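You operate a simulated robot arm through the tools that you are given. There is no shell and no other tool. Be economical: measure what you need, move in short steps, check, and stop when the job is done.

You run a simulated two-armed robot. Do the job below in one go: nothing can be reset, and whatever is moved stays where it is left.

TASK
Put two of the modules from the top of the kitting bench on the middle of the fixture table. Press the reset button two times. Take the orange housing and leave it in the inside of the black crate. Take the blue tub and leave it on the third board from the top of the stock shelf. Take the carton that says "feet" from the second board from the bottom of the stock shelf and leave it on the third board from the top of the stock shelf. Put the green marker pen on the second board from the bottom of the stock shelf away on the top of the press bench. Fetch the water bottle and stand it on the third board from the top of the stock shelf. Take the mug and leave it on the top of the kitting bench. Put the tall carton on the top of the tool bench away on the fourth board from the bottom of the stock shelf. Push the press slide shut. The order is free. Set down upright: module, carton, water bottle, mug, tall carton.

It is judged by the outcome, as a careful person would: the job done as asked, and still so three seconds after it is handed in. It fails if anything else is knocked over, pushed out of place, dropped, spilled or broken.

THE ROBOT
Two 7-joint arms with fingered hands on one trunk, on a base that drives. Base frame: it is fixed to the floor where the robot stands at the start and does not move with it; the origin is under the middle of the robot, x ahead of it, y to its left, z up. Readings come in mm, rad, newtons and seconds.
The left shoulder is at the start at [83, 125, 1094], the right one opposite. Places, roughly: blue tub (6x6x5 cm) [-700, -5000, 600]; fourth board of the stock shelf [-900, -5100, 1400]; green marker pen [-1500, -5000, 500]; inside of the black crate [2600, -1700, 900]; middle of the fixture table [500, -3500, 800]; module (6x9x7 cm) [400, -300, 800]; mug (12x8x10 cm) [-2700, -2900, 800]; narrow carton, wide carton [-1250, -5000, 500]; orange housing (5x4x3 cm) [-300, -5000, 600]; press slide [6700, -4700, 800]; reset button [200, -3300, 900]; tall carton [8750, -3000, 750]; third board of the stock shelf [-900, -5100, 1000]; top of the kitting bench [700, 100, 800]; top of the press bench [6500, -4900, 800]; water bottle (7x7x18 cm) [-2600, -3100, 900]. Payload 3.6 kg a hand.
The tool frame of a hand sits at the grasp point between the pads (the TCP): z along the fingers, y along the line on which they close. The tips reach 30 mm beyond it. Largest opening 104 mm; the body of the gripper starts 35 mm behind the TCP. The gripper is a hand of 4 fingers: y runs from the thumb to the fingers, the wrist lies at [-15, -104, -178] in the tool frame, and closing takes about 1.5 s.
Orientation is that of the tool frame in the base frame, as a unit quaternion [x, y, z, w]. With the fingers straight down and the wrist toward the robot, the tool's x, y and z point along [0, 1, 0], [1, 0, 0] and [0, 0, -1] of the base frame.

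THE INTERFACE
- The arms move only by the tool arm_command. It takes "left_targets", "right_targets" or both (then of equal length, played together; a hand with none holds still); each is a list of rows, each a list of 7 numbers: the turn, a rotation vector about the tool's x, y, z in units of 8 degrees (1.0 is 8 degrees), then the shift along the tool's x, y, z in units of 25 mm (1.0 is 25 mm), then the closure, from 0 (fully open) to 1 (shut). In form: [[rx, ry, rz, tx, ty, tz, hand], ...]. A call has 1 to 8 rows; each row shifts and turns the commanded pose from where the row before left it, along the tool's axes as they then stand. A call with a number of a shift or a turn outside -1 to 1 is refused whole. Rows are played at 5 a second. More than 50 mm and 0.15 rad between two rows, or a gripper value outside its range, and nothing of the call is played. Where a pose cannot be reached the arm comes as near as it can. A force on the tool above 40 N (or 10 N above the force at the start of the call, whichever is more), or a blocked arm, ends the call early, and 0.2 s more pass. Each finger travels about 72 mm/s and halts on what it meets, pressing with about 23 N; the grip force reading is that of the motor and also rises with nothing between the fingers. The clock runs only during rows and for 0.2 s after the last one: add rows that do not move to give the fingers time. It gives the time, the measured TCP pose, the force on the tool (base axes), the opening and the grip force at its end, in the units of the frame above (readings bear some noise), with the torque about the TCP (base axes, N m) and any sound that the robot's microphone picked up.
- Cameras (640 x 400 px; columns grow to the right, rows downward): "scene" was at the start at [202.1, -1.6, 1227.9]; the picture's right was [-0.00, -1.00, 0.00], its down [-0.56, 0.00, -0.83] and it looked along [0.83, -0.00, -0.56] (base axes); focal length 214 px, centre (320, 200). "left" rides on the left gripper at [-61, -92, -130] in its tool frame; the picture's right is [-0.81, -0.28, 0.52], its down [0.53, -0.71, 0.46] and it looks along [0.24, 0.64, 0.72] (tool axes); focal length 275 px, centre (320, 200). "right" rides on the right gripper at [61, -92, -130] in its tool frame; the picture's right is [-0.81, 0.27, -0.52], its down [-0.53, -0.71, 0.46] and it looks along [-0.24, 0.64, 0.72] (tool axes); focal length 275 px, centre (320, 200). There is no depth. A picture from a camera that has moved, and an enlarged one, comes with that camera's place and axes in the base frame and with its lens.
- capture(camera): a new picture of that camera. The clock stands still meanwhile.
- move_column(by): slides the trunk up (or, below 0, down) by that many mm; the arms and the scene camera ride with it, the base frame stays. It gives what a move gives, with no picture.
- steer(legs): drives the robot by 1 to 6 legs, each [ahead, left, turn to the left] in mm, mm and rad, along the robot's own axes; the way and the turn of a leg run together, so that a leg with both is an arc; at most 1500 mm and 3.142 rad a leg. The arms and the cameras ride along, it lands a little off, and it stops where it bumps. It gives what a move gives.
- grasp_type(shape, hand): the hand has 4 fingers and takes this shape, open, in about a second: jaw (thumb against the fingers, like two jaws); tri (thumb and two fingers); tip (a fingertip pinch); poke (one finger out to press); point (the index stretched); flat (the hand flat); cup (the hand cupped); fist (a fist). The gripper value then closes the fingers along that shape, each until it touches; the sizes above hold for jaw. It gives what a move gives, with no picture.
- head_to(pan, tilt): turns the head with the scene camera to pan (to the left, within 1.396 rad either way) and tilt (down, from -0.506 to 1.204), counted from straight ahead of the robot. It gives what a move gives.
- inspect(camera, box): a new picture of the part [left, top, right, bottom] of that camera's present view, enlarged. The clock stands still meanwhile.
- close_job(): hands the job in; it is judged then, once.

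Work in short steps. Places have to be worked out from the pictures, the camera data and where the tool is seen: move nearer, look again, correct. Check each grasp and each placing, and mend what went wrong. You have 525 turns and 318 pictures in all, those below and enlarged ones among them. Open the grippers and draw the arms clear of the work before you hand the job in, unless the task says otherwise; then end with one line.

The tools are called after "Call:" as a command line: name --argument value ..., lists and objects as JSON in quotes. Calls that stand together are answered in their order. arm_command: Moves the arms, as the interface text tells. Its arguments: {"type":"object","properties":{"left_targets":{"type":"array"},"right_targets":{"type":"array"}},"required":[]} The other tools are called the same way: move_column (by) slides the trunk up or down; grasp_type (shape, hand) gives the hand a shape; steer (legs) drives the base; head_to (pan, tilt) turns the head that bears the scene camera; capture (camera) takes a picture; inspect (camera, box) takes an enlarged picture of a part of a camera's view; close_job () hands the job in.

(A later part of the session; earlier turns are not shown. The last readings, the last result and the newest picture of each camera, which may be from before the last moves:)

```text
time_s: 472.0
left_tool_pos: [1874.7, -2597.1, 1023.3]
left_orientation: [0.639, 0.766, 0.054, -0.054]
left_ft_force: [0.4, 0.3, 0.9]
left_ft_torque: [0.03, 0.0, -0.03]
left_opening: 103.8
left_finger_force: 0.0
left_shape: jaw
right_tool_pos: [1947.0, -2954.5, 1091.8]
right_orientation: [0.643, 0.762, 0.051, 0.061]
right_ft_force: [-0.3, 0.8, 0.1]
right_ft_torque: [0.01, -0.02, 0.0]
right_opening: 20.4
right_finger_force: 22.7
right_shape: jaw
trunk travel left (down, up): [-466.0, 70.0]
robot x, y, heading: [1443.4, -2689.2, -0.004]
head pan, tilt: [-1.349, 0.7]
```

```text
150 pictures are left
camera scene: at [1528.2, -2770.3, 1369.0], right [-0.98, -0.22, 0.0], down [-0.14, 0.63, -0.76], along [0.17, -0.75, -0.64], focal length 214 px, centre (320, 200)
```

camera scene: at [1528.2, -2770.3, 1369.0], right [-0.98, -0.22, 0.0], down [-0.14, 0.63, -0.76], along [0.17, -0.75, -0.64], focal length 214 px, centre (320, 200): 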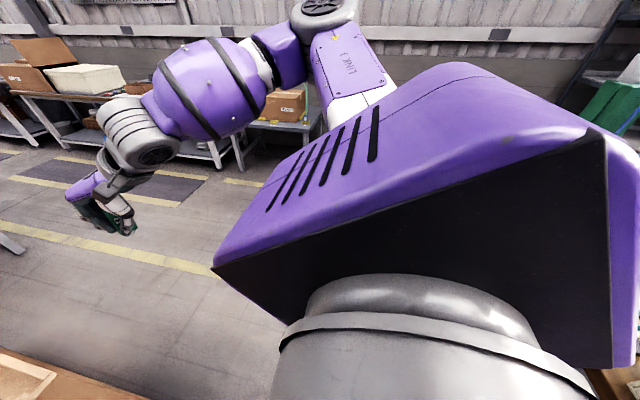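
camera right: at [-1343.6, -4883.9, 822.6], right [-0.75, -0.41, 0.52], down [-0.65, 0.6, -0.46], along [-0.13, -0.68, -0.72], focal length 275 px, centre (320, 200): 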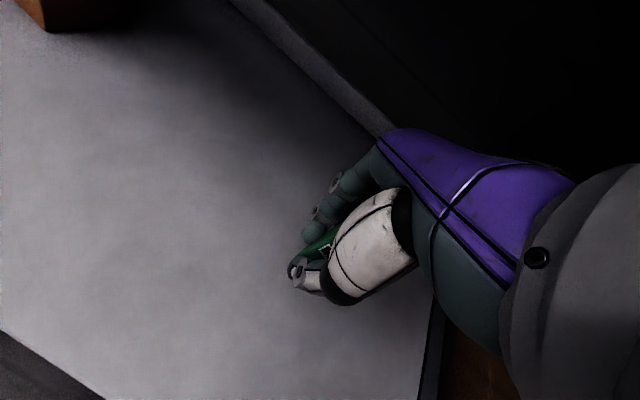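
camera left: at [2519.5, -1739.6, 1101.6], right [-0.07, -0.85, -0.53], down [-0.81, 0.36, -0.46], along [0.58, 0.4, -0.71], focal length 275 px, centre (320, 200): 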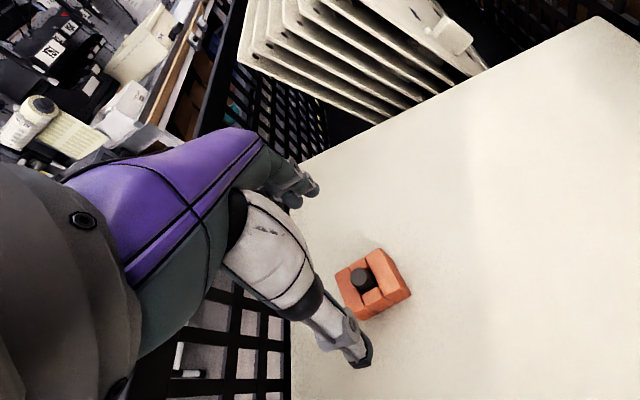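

Call:
steer --legs '[[0, -640, 0], [1400, 0, 0]]'

Call:
head_to --pan 0 --tilt 0.3

Call:
capture --camera "scene"

```text
time_s: 482.3
left_tool_pos: [3305.5, -3192.9, 1023.3]
left_orientation: [0.629, 0.774, 0.054, -0.055]
left_ft_force: [0.4, -0.1, 0.0]
left_ft_torque: [0.0, -0.02, -0.01]
left_opening: 103.5
left_finger_force: 0.0
left_shape: jaw
right_tool_pos: [3388.3, -3549.0, 1090.9]
right_orientation: [0.634, 0.769, 0.052, 0.061]
right_ft_force: [0.4, 0.9, -1.2]
right_ft_torque: [-0.02, 0.0, -0.01]
right_opening: 20.3
right_finger_force: 23.3
right_shape: jaw
trunk travel left (down, up): [-466.0, 70.0]
robot x, y, heading: [2878.4, -3290.3, 0.026]
head pan, tilt: [-1.349, 0.7]
```

```text
time_s: 483.8
left_tool_pos: [3306.2, -3193.3, 1023.2]
left_orientation: [0.629, 0.774, 0.053, -0.055]
left_ft_force: [-0.2, 0.1, -0.1]
left_ft_torque: [-0.04, 0.0, 0.02]
left_opening: 104.1
left_finger_force: 0.0
left_shape: jaw
right_tool_pos: [3388.3, -3547.4, 1091.4]
right_orientation: [0.634, 0.769, 0.052, 0.06]
right_ft_force: [0.0, -0.2, -1.1]
right_ft_torque: [0.03, -0.01, -0.02]
right_opening: 20.3
right_finger_force: 22.9
right_shape: jaw
trunk travel left (down, up): [-466.0, 70.0]
robot x, y, heading: [2875.7, -3294.1, 0.024]
head pan, tilt: [0.0, 0.3]
```

```text
149 pictures are left
camera scene: at [3036.2, -3289.9, 1405.1], right [0.02, -1.0, 0.0], down [-0.3, -0.01, -0.96], along [0.95, 0.02, -0.3], focal length 214 px, centre (320, 200)
```

scene: 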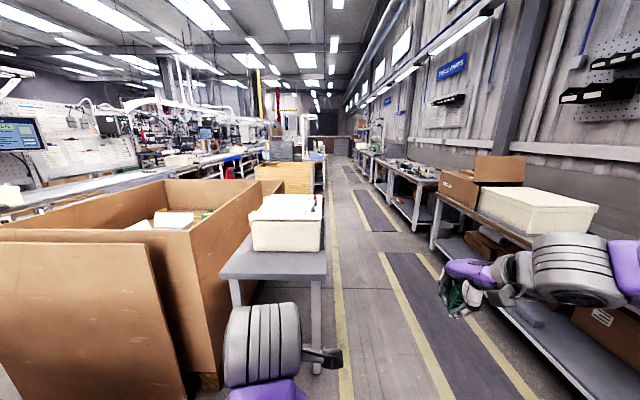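

A small table on the left has its edge at y≈-3296 and the right benches start near -3890, so I take the middle at y≈-3590.

Call:
steer --legs '[[250, -300, -0.025], [1400, 0, 0]]'

Call:
capture --camera "scene"

```text
time_s: 492.8
left_tool_pos: [4968.9, -3483.2, 1024.7]
left_orientation: [0.633, 0.77, 0.054, -0.055]
left_ft_force: [-0.5, -0.4, 0.2]
left_ft_torque: [0.0, -0.02, 0.0]
left_opening: 103.7
left_finger_force: 0.1
left_shape: jaw
right_tool_pos: [5046.7, -3837.1, 1091.3]
right_orientation: [0.638, 0.766, 0.052, 0.061]
right_ft_force: [0.3, -0.5, 0.1]
right_ft_torque: [0.02, -0.02, -0.03]
right_opening: 20.7
right_finger_force: 22.9
right_shape: jaw
trunk travel left (down, up): [-466.0, 70.0]
robot x, y, heading: [4537.7, -3577.1, 0.012]
head pan, tilt: [0.0, 0.3]
```

```text
148 pictures are left
camera scene: at [4698.3, -3576.4, 1405.1], right [0.01, -1.0, 0.0], down [-0.3, 0.0, -0.96], along [0.96, 0.01, -0.3], focal length 214 px, centre (320, 200)
```

scene: 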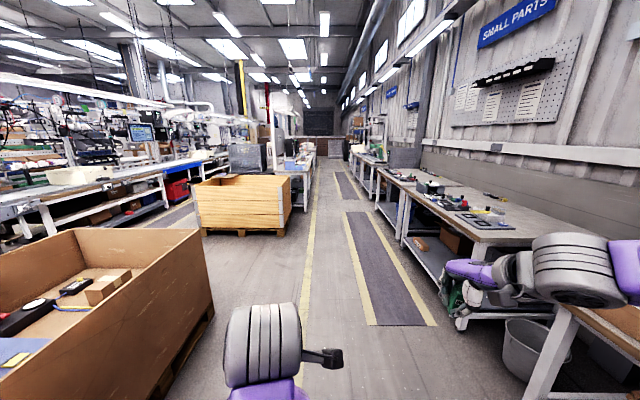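

Call:
steer --legs '[[1400, 0, -0.012]]'

Call:
head_to --pan -0.8 --tilt 0.35

Call:
capture --camera "scene"

```text
time_s: 499.8
left_tool_pos: [6381.1, -3509.2, 1023.5]
left_orientation: [0.648, 0.758, 0.055, -0.053]
left_ft_force: [0.5, -0.1, -1.0]
left_ft_torque: [0.01, 0.02, 0.03]
left_opening: 104.0
left_finger_force: 0.1
left_shape: jaw
right_tool_pos: [6445.8, -3866.6, 1092.5]
right_orientation: [0.653, 0.754, 0.051, 0.061]
right_ft_force: [0.3, -0.5, -0.6]
right_ft_torque: [-0.02, -0.01, 0.02]
right_opening: 20.4
right_finger_force: 23.0
right_shape: jaw
trunk travel left (down, up): [-466.0, 70.0]
robot x, y, heading: [5948.3, -3583.4, -0.03]
head pan, tilt: [0.0, 0.3]
```

```text
time_s: 501.0
left_tool_pos: [6380.8, -3507.5, 1024.1]
left_orientation: [0.648, 0.758, 0.055, -0.053]
left_ft_force: [-0.2, -0.5, -0.9]
left_ft_torque: [0.0, -0.02, 0.01]
left_opening: 103.8
left_finger_force: 0.0
left_shape: jaw
right_tool_pos: [6445.8, -3868.6, 1092.7]
right_orientation: [0.653, 0.753, 0.05, 0.062]
right_ft_force: [-0.2, -0.1, -0.4]
right_ft_torque: [-0.04, 0.02, 0.04]
right_opening: 20.1
right_finger_force: 22.8
right_shape: jaw
trunk travel left (down, up): [-466.0, 70.0]
robot x, y, heading: [5944.2, -3585.5, -0.02]
head pan, tilt: [-0.799, 0.351]
```

```text
147 pictures are left
camera scene: at [6077.6, -3657.5, 1400.4], right [-0.73, -0.68, 0.0], down [-0.23, 0.25, -0.94], along [0.64, -0.69, -0.34], focal length 214 px, centre (320, 200)
```

scene: 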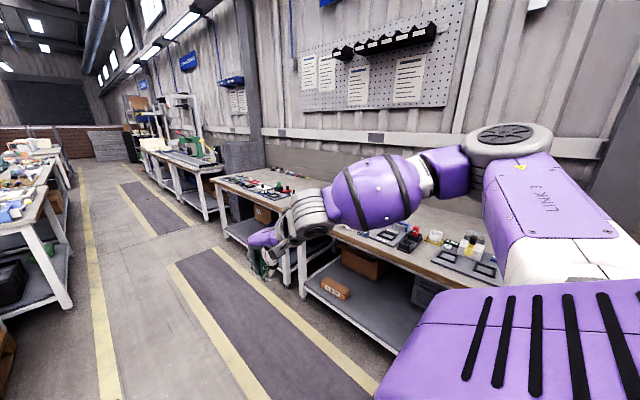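

The press bench is ahead on the right. I turn to face it and step along to x≈6550.

Call:
steer --legs '[[300, 0, 0], [0, 0, -1.545], [0, 300, 0]]'

Call:
head_to --pan 0 --tilt 0.5

Call:
capture --camera "scene"

```text
time_s: 508.3
left_tool_pos: [6646.2, -4012.0, 1024.0]
left_orientation: [0.991, 0.11, 0.075, -0.002]
left_ft_force: [-0.1, 0.0, 0.1]
left_ft_torque: [0.02, 0.03, -0.01]
left_opening: 103.8
left_finger_force: 0.1
left_shape: jaw
right_tool_pos: [6291.9, -4099.6, 1091.6]
right_orientation: [0.991, 0.104, -0.006, 0.079]
right_ft_force: [0.0, 0.6, -0.9]
right_ft_torque: [-0.02, 0.0, -0.02]
right_opening: 20.2
right_finger_force: 23.7
right_shape: jaw
trunk travel left (down, up): [-466.0, 70.0]
robot x, y, heading: [6541.9, -3582.3, -1.531]
head pan, tilt: [-0.799, 0.351]
```

```text
time_s: 509.4
left_tool_pos: [6646.0, -4012.2, 1024.2]
left_orientation: [0.991, 0.111, 0.076, -0.001]
left_ft_force: [0.8, -0.2, 1.6]
left_ft_torque: [0.01, 0.01, -0.01]
left_opening: 103.6
left_finger_force: 0.1
left_shape: jaw
right_tool_pos: [6293.6, -4100.5, 1092.2]
right_orientation: [0.991, 0.105, -0.005, 0.08]
right_ft_force: [-0.6, -0.3, -0.9]
right_ft_torque: [0.0, 0.02, -0.02]
right_opening: 20.1
right_finger_force: 23.1
right_shape: jaw
trunk travel left (down, up): [-466.0, 70.0]
robot x, y, heading: [6538.3, -3579.9, -1.528]
head pan, tilt: [0.0, 0.499]
```

```text
146 pictures are left
camera scene: at [6547.0, -3741.8, 1386.8], right [-1.0, -0.04, 0.0], down [-0.02, 0.48, -0.88], along [0.04, -0.88, -0.48], focal length 214 px, centre (320, 200)
```

scene: 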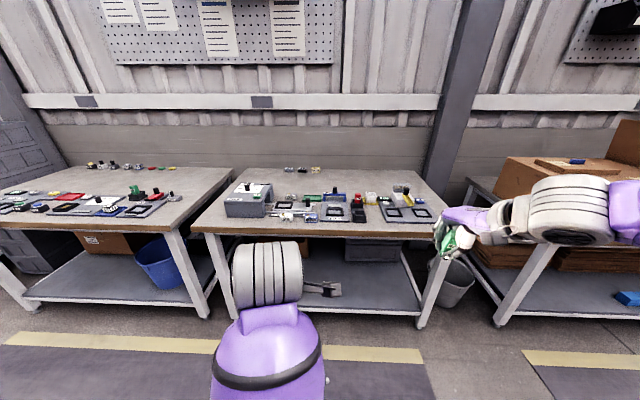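

Call:
inspect --camera "scene" --box '[190, 150, 450, 250]'

Call:
inspect --camera "scene" --box '[210, 165, 350, 235]'

```text
2.46 times, centred on (320, 200) of scene
camera zoom: at [6547.0, -3741.8, 1386.8], right [-1.0, -0.04, 0.0], down [-0.02, 0.48, -0.88], along [0.04, -0.88, -0.48], focal length 528 px, centre (320, 200)
```

zoom: 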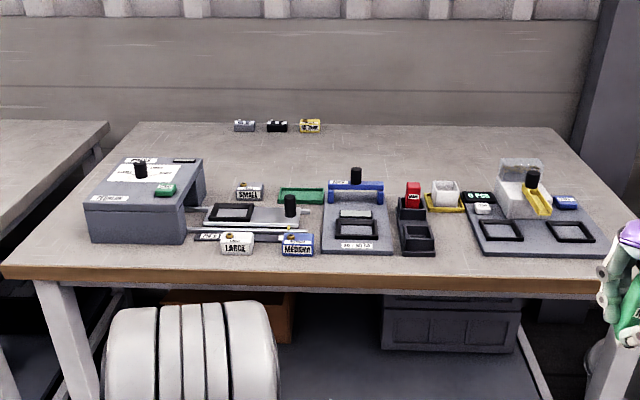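

```text
4.57 times, centred on (280, 200) of scene
camera zoom: at [6547.0, -3741.8, 1386.8], right [-1.0, -0.04, 0.0], down [-0.02, 0.48, -0.88], along [0.04, -0.88, -0.48], focal length 980 px, centre (503, 200)
```

zoom: 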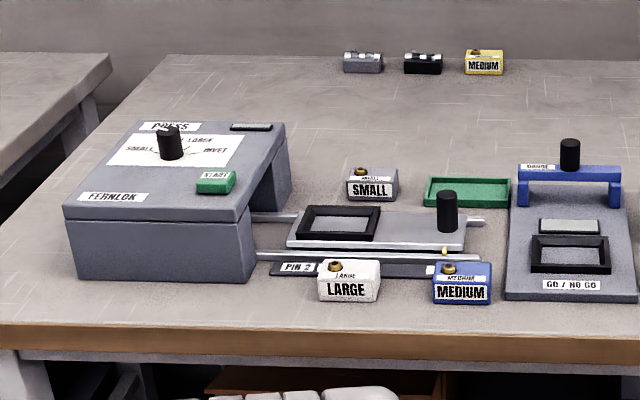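

I now see the press: the slide, with a black knob at about (6654,-4700), must be pushed left (+x) into the "PRESS" box. First I'll set the marker on free bench space at the back. I straighten the right hand and drive up.

Call:
arm_command --right_targets '[[0.6, 0, 0, 0, 0, 0, 1], [0.55, 0, 0, 0, 0, 0, 1]]'

Call:
steer --legs '[[0, 0, -0.04], [640, 90, 0]]'

Call:
head_to --pan 0 --tilt 0.7

Call:
capture --camera "scene"

```text
time_s: 510.0
left_tool_pos: [6647.0, -4011.3, 1023.6]
left_orientation: [0.991, 0.111, 0.077, -0.002]
left_ft_force: [0.8, -0.3, 0.2]
left_ft_torque: [-0.02, -0.01, 0.0]
left_opening: 103.5
left_finger_force: 0.0
left_shape: jaw
right_tool_pos: [6292.4, -4098.6, 1091.8]
right_orientation: [0.994, 0.104, -0.014, -0.001]
right_ft_force: [0.5, 0.3, -1.0]
right_ft_torque: [0.03, -0.01, -0.05]
right_opening: 19.7
right_finger_force: 22.8
right_shape: jaw
trunk travel left (down, up): [-466.0, 70.0]
robot x, y, heading: [6538.7, -3583.4, -1.525]
head pan, tilt: [0.0, 0.499]
```

```text
time_s: 514.0
left_tool_pos: [6718.4, -4643.2, 1024.0]
left_orientation: [0.993, 0.092, 0.077, 0.0]
left_ft_force: [-0.2, -0.1, 0.0]
left_ft_torque: [-0.02, 0.03, 0.0]
left_opening: 103.7
left_finger_force: 0.0
left_shape: jaw
right_tool_pos: [6361.6, -4717.5, 1092.0]
right_orientation: [0.996, 0.083, -0.014, -0.001]
right_ft_force: [-0.1, 0.5, -0.4]
right_ft_torque: [0.03, 0.02, 0.01]
right_opening: 20.1
right_finger_force: 23.0
right_shape: jaw
trunk travel left (down, up): [-466.0, 70.0]
robot x, y, heading: [6627.5, -4208.0, -1.572]
head pan, tilt: [0.0, 0.499]
```

```text
time_s: 514.7
left_tool_pos: [6719.6, -4643.6, 1024.4]
left_orientation: [0.993, 0.091, 0.076, 0.0]
left_ft_force: [0.6, -0.2, 0.8]
left_ft_torque: [0.0, -0.01, -0.03]
left_opening: 103.7
left_finger_force: 0.1
left_shape: jaw
right_tool_pos: [6361.4, -4717.8, 1091.7]
right_orientation: [0.996, 0.083, -0.014, 0.0]
right_ft_force: [0.2, -0.1, -0.9]
right_ft_torque: [0.0, 0.0, -0.02]
right_opening: 19.9
right_finger_force: 23.1
right_shape: jaw
trunk travel left (down, up): [-466.0, 70.0]
robot x, y, heading: [6628.9, -4209.4, -1.565]
head pan, tilt: [0.0, 0.7]
```

```text
143 pictures are left
camera scene: at [6630.4, -4364.4, 1369.1], right [-1.0, 0.0, 0.0], down [0.0, 0.64, -0.77], along [0.0, -0.77, -0.64], focal length 214 px, centre (320, 200)
```

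scene: 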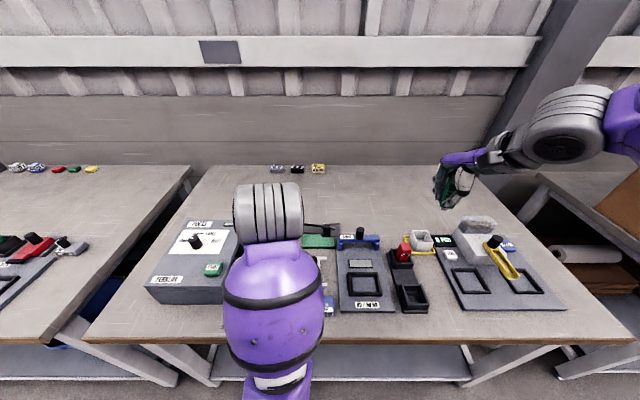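

I drive 60 mm closer and carry the marker over the free area at about (6400,-4965).

Call:
steer --legs '[[60, 0, 0]]'

Call:
arm_command --right_targets '[[0, 0, 0, 0.05, 0.95, 0.3, 1], [0, 0, 0, 0.05, 0.95, 0.3, 1], [0, 0, 0, 0.05, 0.95, 0.3, 1], [0, 0, 0, 0.05, 0.95, 0.3, 1], [0, 0, 0, 0.05, 0.95, 0.3, 1], [0, 0, 0, 0.05, 0.95, 0.3, 1], [0, 0, 0, 0, 0.95, 0.3, 1], [0, 0, 0, 0, 0.95, 0.3, 1]]'

Call:
capture --camera "scene"

Call:
capture --camera "right"

```text
time_s: 515.7
left_tool_pos: [6719.0, -4703.9, 1025.1]
left_orientation: [0.993, 0.092, 0.077, 0.0]
left_ft_force: [0.6, -0.6, -0.3]
left_ft_torque: [0.02, 0.01, 0.02]
left_opening: 103.7
left_finger_force: 0.1
left_shape: jaw
right_tool_pos: [6362.4, -4777.5, 1091.9]
right_orientation: [0.996, 0.084, -0.015, 0.001]
right_ft_force: [-0.3, -0.4, -1.5]
right_ft_torque: [0.03, 0.0, -0.01]
right_opening: 20.0
right_finger_force: 22.9
right_shape: jaw
trunk travel left (down, up): [-466.0, 70.0]
robot x, y, heading: [6625.6, -4269.7, -1.566]
head pan, tilt: [0.0, 0.7]
```

```text
time_s: 517.5
left_tool_pos: [6718.0, -4703.5, 1024.8]
left_orientation: [0.993, 0.091, 0.076, 0.0]
left_ft_force: [-0.4, -0.2, -0.2]
left_ft_torque: [0.0, 0.03, 0.03]
left_opening: 104.0
left_finger_force: 0.0
left_shape: jaw
right_tool_pos: [6399.2, -4966.4, 1032.2]
right_orientation: [0.996, 0.084, -0.013, 0.0]
right_ft_force: [0.2, 0.4, 0.3]
right_ft_torque: [-0.02, 0.0, 0.01]
right_opening: 20.1
right_finger_force: 23.3
right_shape: jaw
trunk travel left (down, up): [-466.0, 70.0]
robot x, y, heading: [6628.0, -4268.5, -1.566]
head pan, tilt: [0.0, 0.7]
```

```text
142 pictures are left
camera scene: at [6630.2, -4424.5, 1368.8], right [-1.0, 0.0, 0.0], down [0.0, 0.64, -0.76], along [0.0, -0.76, -0.64], focal length 214 px, centre (320, 200)
```

scene: 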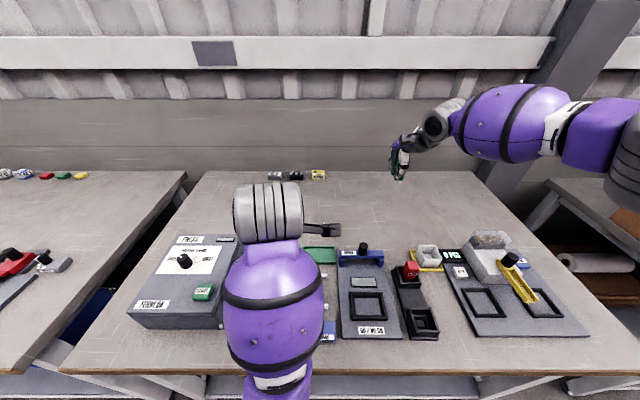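

```text
141 pictures are left
camera right: at [6446.1, -4866.2, 1160.7], right [-0.74, -0.41, 0.54], down [-0.66, 0.61, -0.44], along [-0.15, -0.68, -0.72], focal length 275 px, centre (320, 200)
```

right: 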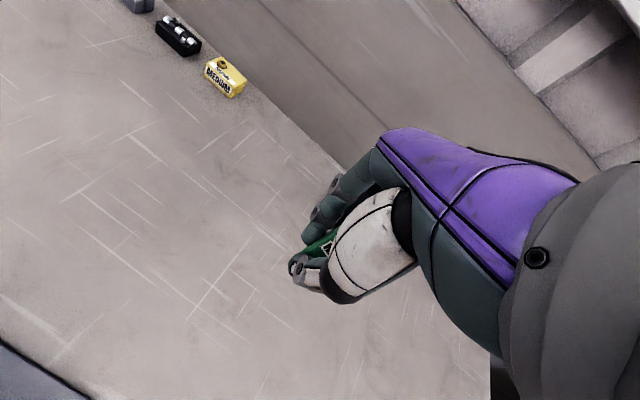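

The spot is free. I lower the marker.

Call:
arm_command --right_targets '[[0, 0, 0, 0, 0, 1, 1], [0, 0, 0, 0, 0, 1, 1], [0, 0, 0, 0, 0, 1, 1], [0, 0, 0, 0, 0, 1, 1], [0, 0, 0, 0, 0, 1, 1], [0, 0, 0, 0, 0, 1, 1]]'

Call:
capture --camera "right"

```text
time_s: 518.9
left_tool_pos: [6717.6, -4704.2, 1024.0]
left_orientation: [0.993, 0.091, 0.077, 0.0]
left_ft_force: [0.9, -0.2, 0.1]
left_ft_torque: [0.0, 0.0, 0.05]
left_opening: 103.7
left_finger_force: 0.0
left_shape: jaw
right_tool_pos: [6387.1, -4928.9, 898.1]
right_orientation: [0.996, 0.083, -0.013, 0.0]
right_ft_force: [0.8, -0.1, -0.6]
right_ft_torque: [0.04, -0.01, 0.0]
right_opening: 20.2
right_finger_force: 22.9
right_shape: jaw
right hand out of reach, approached as far as the arm can: row 3, 4, 5, 6
trunk travel left (down, up): [-466.0, 70.0]
robot x, y, heading: [6628.2, -4268.8, -1.571]
head pan, tilt: [0.0, 0.7]
```

```text
140 pictures are left
camera right: at [6433.2, -4828.6, 1026.4], right [-0.74, -0.4, 0.54], down [-0.66, 0.61, -0.44], along [-0.15, -0.68, -0.72], focal length 275 px, centre (320, 200)
```

right: 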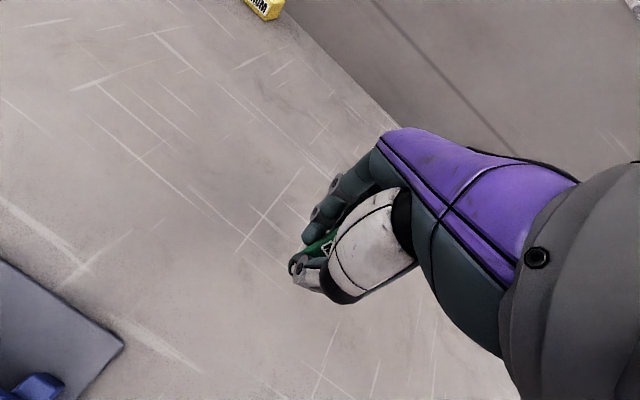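

I use the trunk for the remaining descent.

Call:
move_column --by -40

Call:
move_column --by -8

Call:
capture --camera "right"

```text
time_s: 519.7
left_tool_pos: [6720.0, -4703.4, 983.6]
left_orientation: [0.993, 0.091, 0.076, 0.002]
left_ft_force: [0.5, 0.3, -0.1]
left_ft_torque: [0.0, -0.01, 0.01]
left_opening: 103.8
left_finger_force: 0.2
left_shape: jaw
right_tool_pos: [6384.2, -4929.9, 860.1]
right_orientation: [0.996, 0.083, -0.014, 0.001]
right_ft_force: [0.1, -0.2, -1.1]
right_ft_torque: [0.01, 0.0, -0.02]
right_opening: 19.7
right_finger_force: 23.1
right_shape: jaw
trunk travel left (down, up): [-426.0, 110.0]
robot x, y, heading: [6627.2, -4272.7, -1.571]
head pan, tilt: [0.0, 0.7]
```

```text
time_s: 520.3
left_tool_pos: [6718.3, -4703.2, 976.1]
left_orientation: [0.993, 0.091, 0.077, 0.0]
left_ft_force: [0.7, -1.5, -0.3]
left_ft_torque: [0.01, -0.03, -0.01]
left_opening: 103.5
left_finger_force: 0.0
left_shape: jaw
right_tool_pos: [6384.2, -4930.7, 851.7]
right_orientation: [0.996, 0.084, -0.013, 0.0]
right_ft_force: [-0.8, 0.4, -0.3]
right_ft_torque: [0.0, 0.01, -0.01]
right_opening: 19.7
right_finger_force: 22.2
right_shape: jaw
trunk travel left (down, up): [-418.0, 118.0]
robot x, y, heading: [6632.0, -4270.0, -1.57]
head pan, tilt: [0.0, 0.7]
```

```text
139 pictures are left
camera right: at [6430.8, -4830.3, 980.2], right [-0.74, -0.41, 0.54], down [-0.66, 0.61, -0.44], along [-0.15, -0.68, -0.72], focal length 275 px, centre (320, 200)
```

right: 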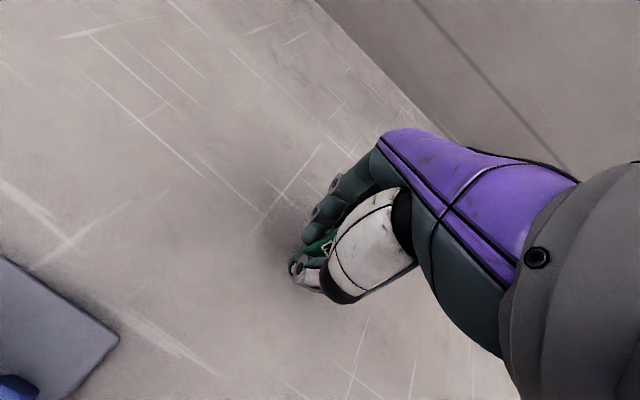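

Call:
move_column --by -6

Call:
move_column --by -4

Call:
move_column --by -4

```text
time_s: 520.8
left_tool_pos: [6719.3, -4702.4, 969.2]
left_orientation: [0.993, 0.092, 0.076, 0.001]
left_ft_force: [0.1, 0.4, 1.0]
left_ft_torque: [0.02, 0.01, 0.0]
left_opening: 103.9
left_finger_force: 0.1
left_shape: jaw
right_tool_pos: [6385.4, -4930.1, 846.9]
right_orientation: [0.996, 0.084, -0.013, 0.0]
right_ft_force: [0.8, 1.8, 6.2]
right_ft_torque: [-0.04, 0.02, 0.0]
right_opening: 20.1
right_finger_force: 22.9
right_shape: jaw
trunk travel left (down, up): [-412.0, 124.0]
robot x, y, heading: [6632.7, -4268.6, -1.567]
head pan, tilt: [0.0, 0.7]
```

```text
time_s: 521.4
left_tool_pos: [6719.4, -4701.0, 966.6]
left_orientation: [0.993, 0.092, 0.077, 0.001]
left_ft_force: [-0.1, 0.4, 1.0]
left_ft_torque: [0.0, 0.03, 0.01]
left_opening: 104.0
left_finger_force: 0.1
left_shape: jaw
right_tool_pos: [6384.9, -4929.2, 844.5]
right_orientation: [0.996, 0.083, -0.014, 0.002]
right_ft_force: [0.6, 3.2, 18.8]
right_ft_torque: [-0.09, 0.06, -0.01]
right_opening: 21.3
right_finger_force: 23.3
right_shape: jaw
trunk travel left (down, up): [-408.0, 128.0]
robot x, y, heading: [6629.5, -4270.4, -1.564]
head pan, tilt: [0.0, 0.7]
```

```text
time_s: 521.9
left_tool_pos: [6720.2, -4700.7, 962.7]
left_orientation: [0.993, 0.092, 0.076, 0.002]
left_ft_force: [-0.3, 0.1, -0.4]
left_ft_torque: [0.01, -0.01, -0.02]
left_opening: 103.8
left_finger_force: 0.0
left_shape: jaw
right_tool_pos: [6385.9, -4929.9, 842.0]
right_orientation: [0.996, 0.084, -0.013, 0.002]
right_ft_force: [2.6, 2.9, 30.2]
right_ft_torque: [-0.07, 0.07, 0.08]
right_opening: 22.0
right_finger_force: 22.9
right_shape: jaw
trunk travel left (down, up): [-404.0, 132.0]
robot x, y, heading: [6628.0, -4272.9, -1.57]
head pan, tilt: [0.0, 0.7]
```

It has made contact. I relieve the pressure and release.

Call:
move_column --by 7

Call:
arm_command --right_targets '[[0, 0, 0, 0, 0, 0, 0.8], [0, 0, 0, 0, 0, 0, 0.65], [0, 0, 0, 0, 0, 0, 0.5], [0, 0, 0, 0, 0, 0, 0.3], [0, 0, 0, 0, 0, 0, 0], [0, 0, 0, 0, 0, 0, 0], [0, 0, 0, 0, 0, 0, 0]]'

Call:
capture --camera "right"

```text
time_s: 522.4
left_tool_pos: [6719.7, -4702.7, 969.5]
left_orientation: [0.993, 0.093, 0.076, 0.0]
left_ft_force: [1.0, 0.0, 0.6]
left_ft_torque: [0.02, 0.02, 0.0]
left_opening: 103.9
left_finger_force: 0.0
left_shape: jaw
right_tool_pos: [6383.7, -4928.7, 843.1]
right_orientation: [0.996, 0.084, -0.014, -0.003]
right_ft_force: [2.8, -1.2, 7.2]
right_ft_torque: [-0.07, -0.03, 0.03]
right_opening: 21.4
right_finger_force: 23.2
right_shape: jaw
trunk travel left (down, up): [-411.0, 125.0]
robot x, y, heading: [6630.2, -4271.7, -1.563]
head pan, tilt: [0.0, 0.7]
```

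```text
time_s: 524.0
left_tool_pos: [6719.3, -4703.0, 968.4]
left_orientation: [0.993, 0.091, 0.077, 0.0]
left_ft_force: [-0.2, 0.0, 0.6]
left_ft_torque: [-0.02, 0.03, 0.01]
left_opening: 103.4
left_finger_force: 0.0
left_shape: jaw
right_tool_pos: [6385.1, -4929.8, 844.1]
right_orientation: [0.996, 0.083, -0.013, -0.001]
right_ft_force: [-1.0, -0.3, -0.1]
right_ft_torque: [0.01, -0.03, 0.0]
right_opening: 103.7
right_finger_force: 0.0
right_shape: jaw
trunk travel left (down, up): [-411.0, 125.0]
robot x, y, heading: [6629.1, -4270.6, -1.568]
head pan, tilt: [0.0, 0.7]
```

```text
138 pictures are left
camera right: at [6430.8, -4830.4, 973.2], right [-0.74, -0.41, 0.54], down [-0.66, 0.61, -0.44], along [-0.15, -0.68, -0.72], focal length 275 px, centre (320, 200)
```

right: 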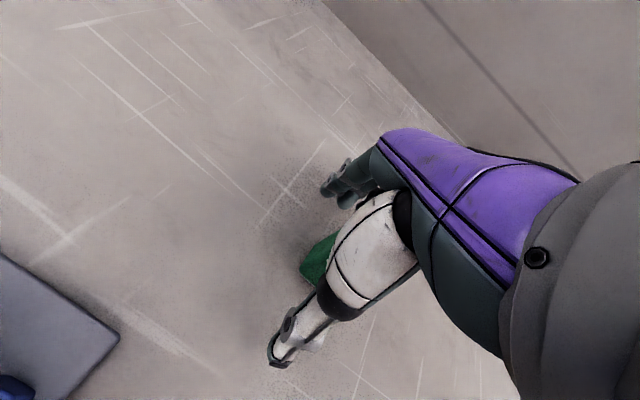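

Call:
move_column --by 110

Call:
capture --camera "right"

```text
time_s: 525.5
left_tool_pos: [6721.5, -4716.6, 1103.2]
left_orientation: [0.992, 0.096, 0.077, 0.03]
left_ft_force: [-0.3, -0.2, 0.4]
left_ft_torque: [-0.02, 0.03, 0.01]
left_opening: 103.8
left_finger_force: 0.0
left_shape: jaw
right_tool_pos: [6383.5, -4947.1, 1073.5]
right_orientation: [0.992, 0.082, -0.021, 0.089]
right_ft_force: [0.1, 0.5, 0.7]
right_ft_torque: [-0.03, 0.0, -0.05]
right_opening: 103.4
right_finger_force: 0.1
right_shape: jaw
trunk travel left (down, up): [-521.0, 15.0]
robot x, y, heading: [6628.9, -4270.7, -1.571]
head pan, tilt: [0.0, 0.7]
```

```text
137 pictures are left
camera right: at [6430.7, -4825.8, 1182.6], right [-0.74, -0.3, 0.6], down [-0.66, 0.53, -0.54], along [-0.15, -0.79, -0.59], focal length 275 px, centre (320, 200)
```

right: 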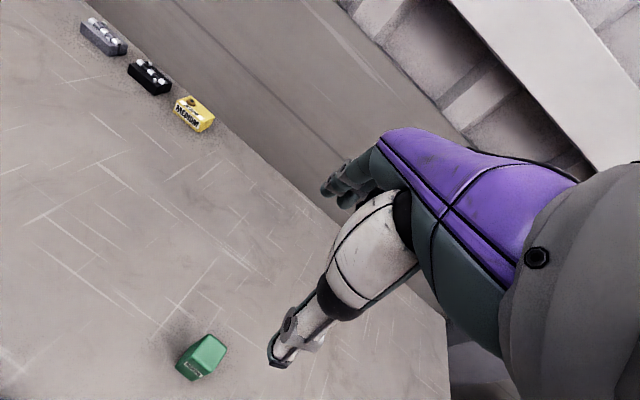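

The marker stands safely. Next is the slide: I'll use the right hand's extended index finger pointing down, behind the knob, pushing left (+x). First I retract and rotate that hand.

Call:
move_column --by -60

Call:
arm_command --right_targets '[[0, 0, -1, 0, 0, -0.4, 0], [0, 0, -1, 0, 0, 0, 0], [0, 0, -1, 0, 0, 0, 0], [0, 0, -1, 0, 0, 0, 0], [0, 0, -1, 0, 0, 0, 0], [0, 0, -1, 0, 0, 0, 0], [0, 0, -1, 0, 0, 0, 0], [0, 0, -1, 0, 0, 0, 0]]'

Call:
grasp_type --hand "right" --shape "point"

Call:
capture --camera "scene"

```text
time_s: 526.5
left_tool_pos: [6718.5, -4702.3, 1019.5]
left_orientation: [0.993, 0.091, 0.075, 0.0]
left_ft_force: [0.5, -0.1, -0.3]
left_ft_torque: [-0.02, 0.02, -0.01]
left_opening: 103.9
left_finger_force: 0.0
left_shape: jaw
right_tool_pos: [6384.3, -4946.8, 1015.4]
right_orientation: [0.992, 0.082, -0.022, 0.09]
right_ft_force: [-0.4, 0.5, -0.8]
right_ft_torque: [-0.02, 0.03, -0.01]
right_opening: 103.6
right_finger_force: 0.1
right_shape: jaw
trunk travel left (down, up): [-461.0, 75.0]
robot x, y, heading: [6628.1, -4269.7, -1.57]
head pan, tilt: [0.0, 0.7]
```

```text
time_s: 528.3
left_tool_pos: [6718.8, -4703.2, 1019.1]
left_orientation: [0.993, 0.091, 0.076, 0.0]
left_ft_force: [0.2, -0.2, 0.5]
left_ft_torque: [0.01, -0.02, 0.02]
left_opening: 103.5
left_finger_force: 0.1
left_shape: jaw
right_tool_pos: [6384.9, -4935.4, 1026.8]
right_orientation: [0.798, 0.596, -0.065, 0.066]
right_ft_force: [0.2, -0.1, -0.4]
right_ft_torque: [0.0, 0.03, -0.02]
right_opening: 103.7
right_finger_force: 0.0
right_shape: jaw
right hand out of reach, approached as far as the arm can: row 8
trunk travel left (down, up): [-461.0, 75.0]
robot x, y, heading: [6627.7, -4266.6, -1.567]
head pan, tilt: [0.0, 0.7]
```

```text
time_s: 529.2
left_tool_pos: [6720.1, -4703.2, 1019.0]
left_orientation: [0.993, 0.091, 0.076, 0.001]
left_ft_force: [0.6, -0.2, -0.2]
left_ft_torque: [0.03, -0.01, -0.01]
left_opening: 104.0
left_finger_force: 0.1
left_shape: jaw
right_tool_pos: [6383.0, -4935.4, 1026.1]
right_orientation: [0.798, 0.595, -0.066, 0.064]
right_ft_force: [0.0, 0.1, 0.1]
right_ft_torque: [0.04, 0.0, 0.01]
right_opening: 95.7
right_finger_force: 0.0
right_shape: point
trunk travel left (down, up): [-461.0, 75.0]
robot x, y, heading: [6631.2, -4273.9, -1.566]
head pan, tilt: [0.0, 0.7]
```

```text
136 pictures are left
camera scene: at [6630.6, -4426.4, 1363.1], right [-1.0, 0.0, 0.0], down [0.0, 0.64, -0.76], along [0.0, -0.76, -0.64], focal length 214 px, centre (320, 200)
```

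scene: 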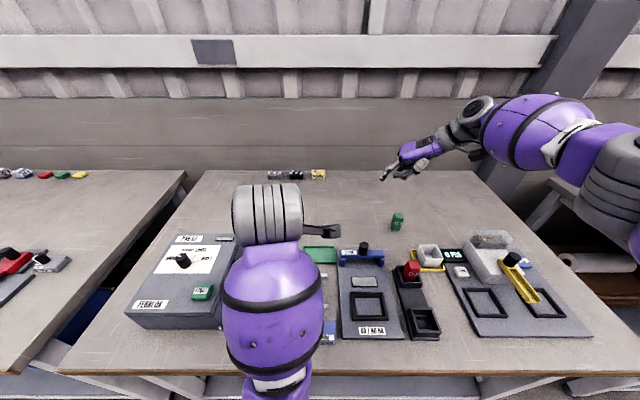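

I level the right hand, start moving it toward the knob, and pull the left arm aside to uncover the view.

Call:
arm_command --left_targets '[[0, 0, 0, 0.8, -0.6, -0.3, 0], [0, 0, 0, 0.8, -0.6, -0.3, 0], [0, 0, 0, 0.8, -0.6, -0.3, 0], [0, 0, 0, 0.8, -0.6, -0.3, 0], [0, 0, 0, 0.8, -0.6, 0, 0], [0, 0, 0, 0.8, -0.6, 0, 0], [0, 0, 0, 0.8, -0.6, 0, 0], [0, 0, 0, 0.8, -0.6, 0, 0]]' --right_targets '[[0.12, 0.42, -0.69, 0, 0, 0, 0], [0.12, 0.42, -0.69, 0, 0, 0, 0], [0.12, 0.42, -0.69, 0, 0, 0, 0], [0, 0, 0, 1, 0.7, 0, 0], [0, 0, 0, 1, 0.7, 0, 0], [0, 0, 0, 1, 0.7, 0, 0], [0, 0, 0, 1, 0.7, 0, 0], [0, 0, 0, 1, 0.7, 0, 0]]'

Call:
capture --camera "scene"

```text
time_s: 531.0
left_tool_pos: [6820.5, -4665.4, 1032.5]
left_orientation: [0.993, 0.091, 0.075, -0.001]
left_ft_force: [-0.4, -0.8, -0.4]
left_ft_torque: [0.02, 0.01, 0.02]
left_opening: 103.8
left_finger_force: 0.1
left_shape: jaw
left hand out of reach, approached as far as the arm can: row 3, 4, 5, 6, 7, 8
right_tool_pos: [6473.7, -4749.0, 1027.8]
right_orientation: [0.709, 0.705, -0.018, -0.016]
right_ft_force: [0.6, -0.4, 0.2]
right_ft_torque: [0.02, -0.03, -0.02]
right_opening: 96.0
right_finger_force: 0.0
right_shape: point
right hand out of reach, approached as far as the arm can: row 1, 2, 3
trunk travel left (down, up): [-461.0, 75.0]
robot x, y, heading: [6632.3, -4268.3, -1.571]
head pan, tilt: [0.0, 0.7]
```

```text
135 pictures are left
camera scene: at [6631.0, -4426.0, 1363.2], right [-1.0, 0.0, 0.0], down [0.0, 0.64, -0.77], along [0.0, -0.77, -0.64], focal length 214 px, centre (320, 200)
```

scene: 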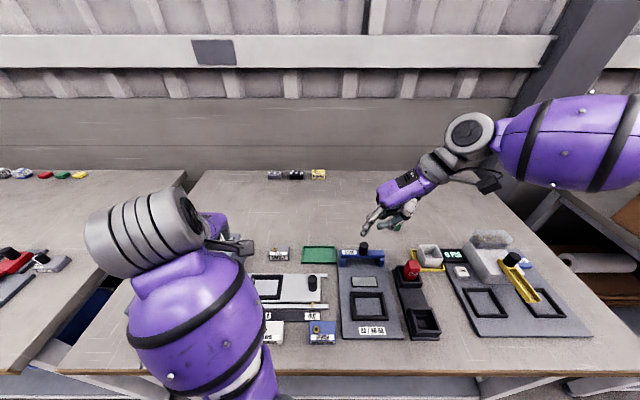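

The knob is at (6652,-4708), z 822–880. I position the index finger just right of it and lower partway.

Call:
arm_command --right_targets '[[-0.09, 0, 0, 0.25, 0.78, 0, 0], [-0.09, 0, 0, 0.25, 0.78, 0, 0], [-0.09, 0, 0, 0.25, 0.78, 0, 0], [-0.09, 0, 0, 0.25, 0.78, 0, 0], [0, 0, 0, 0, 0, 1, 0], [0, 0, 0, 0, 0, 1, 0], [0, 0, 0, 0, 0, 1, 0], [0, 0, 0, 0, 0, 1, 0]]'

Call:
inspect --camera "scene" --box '[240, 200, 420, 340]'

Call:
capture --camera "right"

```text
time_s: 532.8
left_tool_pos: [6819.8, -4665.8, 1033.0]
left_orientation: [0.993, 0.092, 0.077, -0.001]
left_ft_force: [0.5, -0.5, 0.2]
left_ft_torque: [-0.01, -0.01, 0.03]
left_opening: 103.3
left_finger_force: 0.1
left_shape: jaw
right_tool_pos: [6553.5, -4728.1, 923.7]
right_orientation: [0.709, 0.705, -0.002, 0.0]
right_ft_force: [1.1, 0.2, -0.3]
right_ft_torque: [-0.01, -0.01, 0.01]
right_opening: 0.0
right_finger_force: 0.1
right_shape: point
trunk travel left (down, up): [-461.0, 75.0]
robot x, y, heading: [6631.6, -4269.4, -1.571]
head pan, tilt: [0.0, 0.7]
```

```text
2.86 times, centred on (330, 270) of scene
camera zoom: at [6630.7, -4426.8, 1363.1], right [-1.0, 0.0, 0.0], down [0.0, 0.64, -0.76], along [0.0, -0.76, -0.64], focal length 613 px, centre (291, 0)
```

zoom: 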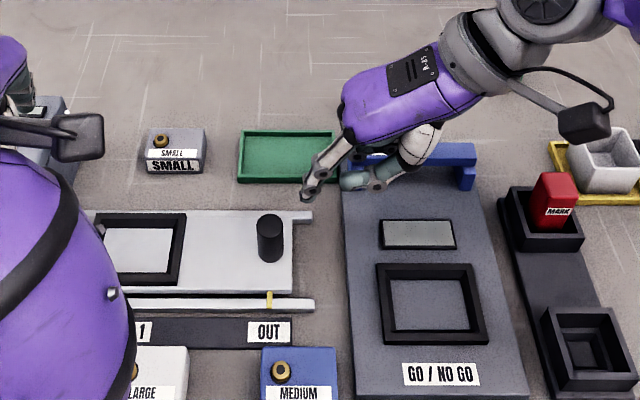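

```text
133 pictures are left
camera right: at [6459.8, -4667.4, 1053.9], right [0.27, -0.81, 0.52], down [-0.72, -0.53, -0.45], along [0.64, -0.25, -0.72], focal length 275 px, centre (320, 200)
```

right: 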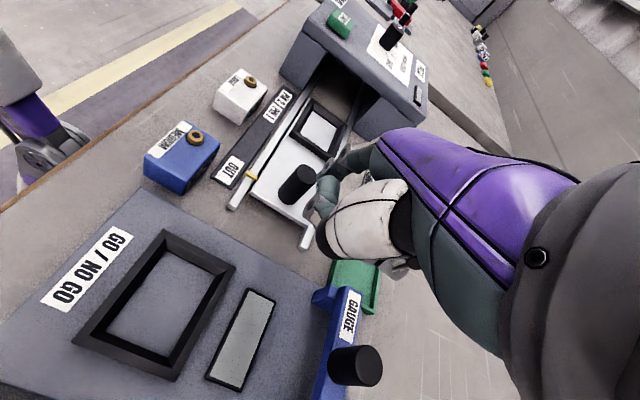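

The finger tip is at about (6621,-4713,895), just right of the knob. I lower it to z≈842 and push left in steps.

Call:
arm_command --right_targets '[[0, 0, 0, 0.2, 0, 0.7, 0], [0, 0, 0, 0, 0, 0.7, 0], [0, 0, 0, 0, 0, 0.7, 0]]'

Call:
arm_command --right_targets '[[0, 0, 0, 0, 0.5, 0, 0], [0, 0, 0, 0, 0.5, 0, 0], [0, 0, 0, 0, 0.5, 0, 0], [0, 0, 0, 0, 0.5, 0, 0]]'

Call:
inspect --camera "scene" --box '[240, 200, 420, 340]'

```text
time_s: 533.6
left_tool_pos: [6820.3, -4665.4, 1032.7]
left_orientation: [0.993, 0.091, 0.076, -0.002]
left_ft_force: [-0.6, 0.1, 0.1]
left_ft_torque: [-0.03, -0.02, -0.01]
left_opening: 103.8
left_finger_force: 0.1
left_shape: jaw
right_tool_pos: [6552.3, -4723.2, 872.8]
right_orientation: [0.708, 0.706, -0.001, 0.0]
right_ft_force: [-0.8, 0.2, 0.6]
right_ft_torque: [-0.02, 0.0, -0.03]
right_opening: 0.0
right_finger_force: 0.1
right_shape: point
trunk travel left (down, up): [-461.0, 75.0]
robot x, y, heading: [6631.2, -4267.5, -1.567]
head pan, tilt: [0.0, 0.7]
```

```text
time_s: 534.6
left_tool_pos: [6819.5, -4665.6, 1033.6]
left_orientation: [0.993, 0.092, 0.077, 0.0]
left_ft_force: [0.9, -0.1, 0.2]
left_ft_torque: [-0.01, 0.01, 0.01]
left_opening: 104.0
left_finger_force: 0.1
left_shape: jaw
right_tool_pos: [6588.3, -4713.7, 880.3]
right_orientation: [0.708, 0.706, -0.001, 0.002]
right_ft_force: [-1.2, -0.2, -0.3]
right_ft_torque: [0.04, 0.04, 0.04]
right_opening: 96.0
right_finger_force: 0.0
right_shape: point
right hand out of reach, approached as far as the arm can: row 3, 4
trunk travel left (down, up): [-461.0, 75.0]
robot x, y, heading: [6632.3, -4269.2, -1.569]
head pan, tilt: [0.0, 0.7]
```

```text
2.86 times, centred on (330, 270) of scene
camera zoom: at [6630.5, -4426.4, 1363.1], right [-1.0, 0.0, 0.0], down [0.0, 0.64, -0.76], along [0.0, -0.76, -0.64], focal length 613 px, centre (291, 0)
```

zoom: 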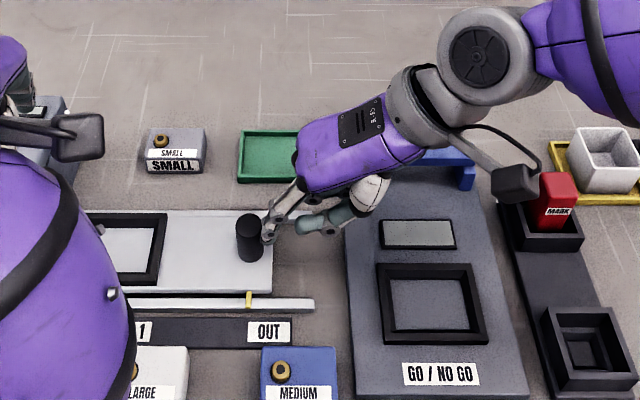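

The slide moves with the finger. The arm nears its limit, so I continue by strafing the base left in small steps.

Call:
steer --legs '[[0, 70, 0]]'

Call:
capture --camera "scene"

```text
time_s: 535.6
left_tool_pos: [6890.5, -4665.5, 1031.7]
left_orientation: [0.993, 0.091, 0.075, 0.0]
left_ft_force: [-0.2, -0.3, -0.2]
left_ft_torque: [0.02, 0.01, -0.01]
left_opening: 103.7
left_finger_force: 0.0
left_shape: jaw
right_tool_pos: [6659.9, -4713.7, 881.9]
right_orientation: [0.709, 0.705, -0.003, 0.001]
right_ft_force: [0.4, -0.3, 0.3]
right_ft_torque: [-0.02, 0.01, -0.02]
right_opening: 96.1
right_finger_force: 0.1
right_shape: point
trunk travel left (down, up): [-461.0, 75.0]
robot x, y, heading: [6700.6, -4268.5, -1.564]
head pan, tilt: [0.0, 0.7]
```

```text
131 pictures are left
camera scene: at [6702.4, -4426.4, 1363.1], right [-1.0, 0.0, 0.0], down [0.0, 0.64, -0.76], along [0.0, -0.76, -0.64], focal length 214 px, centre (320, 200)
```

scene: 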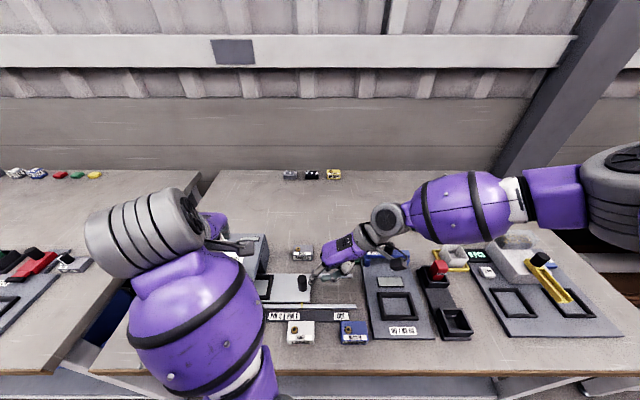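

Call:
steer --legs '[[0, 60, 0]]'

Call:
inspect --camera "scene" --box '[240, 220, 400, 350]'

```text
time_s: 536.5
left_tool_pos: [6950.0, -4665.6, 1032.0]
left_orientation: [0.993, 0.092, 0.075, -0.001]
left_ft_force: [0.8, 0.5, -0.2]
left_ft_torque: [0.03, 0.03, -0.01]
left_opening: 103.9
left_finger_force: 0.1
left_shape: jaw
right_tool_pos: [6720.1, -4714.0, 882.5]
right_orientation: [0.709, 0.705, -0.002, 0.002]
right_ft_force: [-0.4, -0.2, -0.7]
right_ft_torque: [0.02, 0.02, -0.02]
right_opening: 95.8
right_finger_force: 0.0
right_shape: point
trunk travel left (down, up): [-461.0, 75.0]
robot x, y, heading: [6758.3, -4274.0, -1.57]
head pan, tilt: [0.0, 0.7]
```

```text
3.08 times, centred on (320, 285) of scene
camera zoom: at [6762.0, -4426.2, 1363.1], right [-1.0, 0.0, 0.0], down [0.0, 0.64, -0.76], along [0.0, -0.76, -0.64], focal length 660 px, centre (320, -62)
```

zoom: 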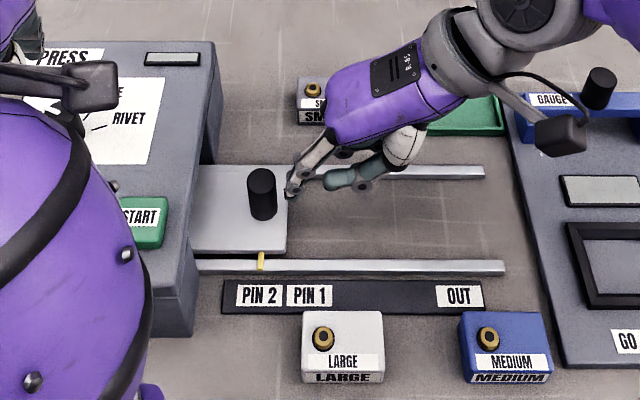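

The scale reads OUT – PIN 1 – PIN 2, and the slide is about at PIN 2. "Shut" means all the way in, so I continue in small pushes to the stop.

Call:
steer --legs '[[0, 20, 0]]'

Call:
inspect --camera "scene" --box '[240, 220, 400, 350]'

```text
time_s: 537.3
left_tool_pos: [6969.6, -4663.8, 1032.9]
left_orientation: [0.993, 0.091, 0.076, 0.0]
left_ft_force: [0.2, 0.0, -0.4]
left_ft_torque: [0.0, -0.01, 0.0]
left_opening: 103.8
left_finger_force: 0.1
left_shape: jaw
right_tool_pos: [6739.0, -4712.4, 882.0]
right_orientation: [0.708, 0.706, -0.001, 0.001]
right_ft_force: [-4.9, 5.3, 2.5]
right_ft_torque: [0.1, 0.02, 0.42]
right_opening: 96.2
right_finger_force: 0.1
right_shape: point
trunk travel left (down, up): [-461.0, 75.0]
robot x, y, heading: [6778.8, -4274.0, -1.57]
head pan, tilt: [0.0, 0.7]
```

```text
3.08 times, centred on (320, 285) of scene
camera zoom: at [6780.2, -4425.6, 1363.2], right [-1.0, 0.0, 0.0], down [0.0, 0.64, -0.77], along [0.0, -0.77, -0.64], focal length 660 px, centre (320, -62)
```

zoom: 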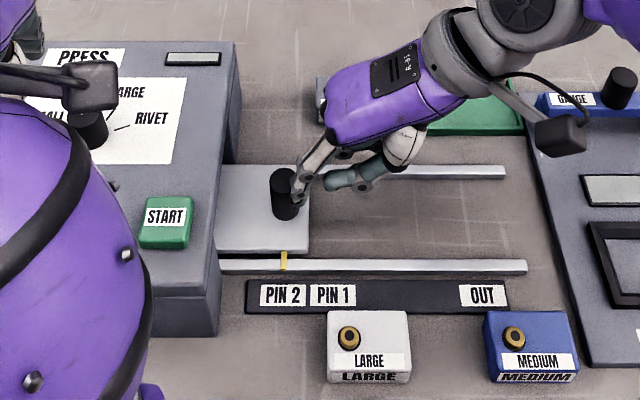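

The pointer is exactly at PIN 2 and resistance appears. I push a bit more to see if that is the hard stop.

Call:
steer --legs '[[0, 10, 0]]'

Call:
inspect --camera "scene" --box '[240, 220, 400, 350]'

```text
time_s: 538.1
left_tool_pos: [6978.3, -4663.2, 1032.9]
left_orientation: [0.993, 0.091, 0.076, 0.0]
left_ft_force: [0.2, 0.4, 0.3]
left_ft_torque: [-0.01, 0.02, -0.01]
left_opening: 103.9
left_finger_force: 0.1
left_shape: jaw
right_tool_pos: [6747.5, -4712.8, 881.2]
right_orientation: [0.708, 0.707, 0.0, -0.001]
right_ft_force: [-8.3, 8.3, -1.7]
right_ft_torque: [0.12, 0.21, 0.53]
right_opening: 96.1
right_finger_force: 0.1
right_shape: point
trunk travel left (down, up): [-461.0, 75.0]
robot x, y, heading: [6787.2, -4271.7, -1.571]
head pan, tilt: [0.0, 0.7]
```

```text
3.08 times, centred on (320, 285) of scene
camera zoom: at [6788.9, -4425.6, 1363.1], right [-1.0, 0.0, 0.0], down [0.0, 0.64, -0.77], along [0.0, -0.77, -0.64], focal length 660 px, centre (320, -62)
```

zoom: 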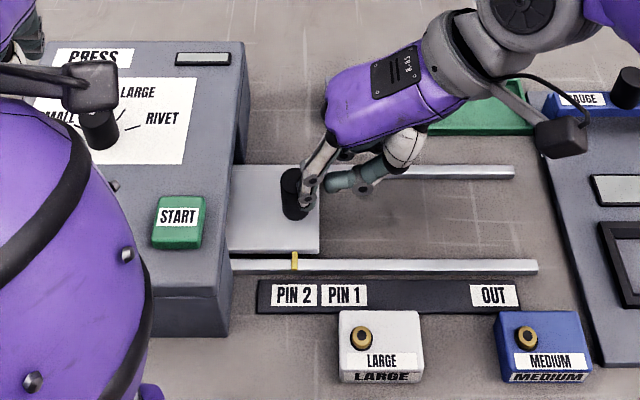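

The pointer stays at PIN 2 with about 8 N of resistance, but the finger sits slightly behind the knob's centre. I realign it and push once more to confirm the stop.

Call:
steer --legs '[[0, -20, 0]]'

Call:
arm_command --right_targets '[[0, 0, 0, 0.4, -0.3, 0, 0], [0, 0, 0, 0, 0, 0, 0]]'

Call:
inspect --camera "scene" --box '[260, 230, 360, 310]'

```text
time_s: 538.9
left_tool_pos: [6958.6, -4662.9, 1033.1]
left_orientation: [0.993, 0.092, 0.076, 0.0]
left_ft_force: [0.1, 0.1, 0.3]
left_ft_torque: [0.01, 0.02, -0.01]
left_opening: 103.8
left_finger_force: 0.0
left_shape: jaw
right_tool_pos: [6728.6, -4713.6, 881.0]
right_orientation: [0.708, 0.706, -0.001, 0.0]
right_ft_force: [0.0, 0.7, -0.1]
right_ft_torque: [0.0, 0.02, 0.01]
right_opening: 96.0
right_finger_force: 0.0
right_shape: point
trunk travel left (down, up): [-461.0, 75.0]
robot x, y, heading: [6769.0, -4270.1, -1.572]
head pan, tilt: [0.0, 0.7]
```

```text
time_s: 539.5
left_tool_pos: [6959.8, -4664.6, 1032.5]
left_orientation: [0.993, 0.09, 0.076, -0.002]
left_ft_force: [0.0, 0.4, -0.1]
left_ft_torque: [-0.01, 0.0, 0.01]
left_opening: 103.7
left_finger_force: 0.2
left_shape: jaw
right_tool_pos: [6721.2, -4703.0, 880.8]
right_orientation: [0.708, 0.706, -0.001, -0.001]
right_ft_force: [-0.7, -0.1, -0.5]
right_ft_torque: [0.01, -0.01, 0.03]
right_opening: 96.1
right_finger_force: 0.0
right_shape: point
trunk travel left (down, up): [-461.0, 75.0]
robot x, y, heading: [6770.6, -4267.2, -1.568]
head pan, tilt: [0.0, 0.7]
```

```text
5.00 times, centred on (310, 270) of scene
camera zoom: at [6769.9, -4426.4, 1363.1], right [-1.0, 0.0, 0.0], down [0.0, 0.64, -0.76], along [0.0, -0.76, -0.64], focal length 1072 px, centre (370, -150)
```

zoom: 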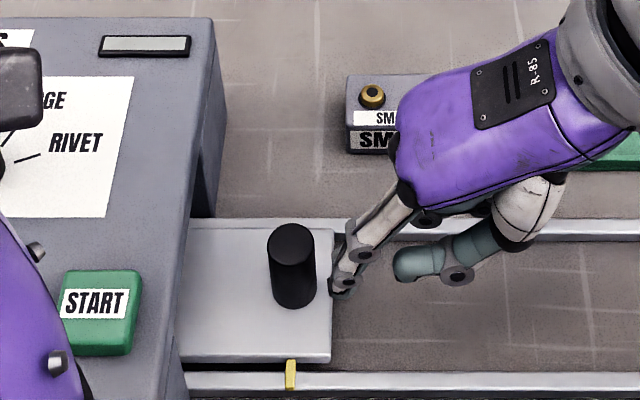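

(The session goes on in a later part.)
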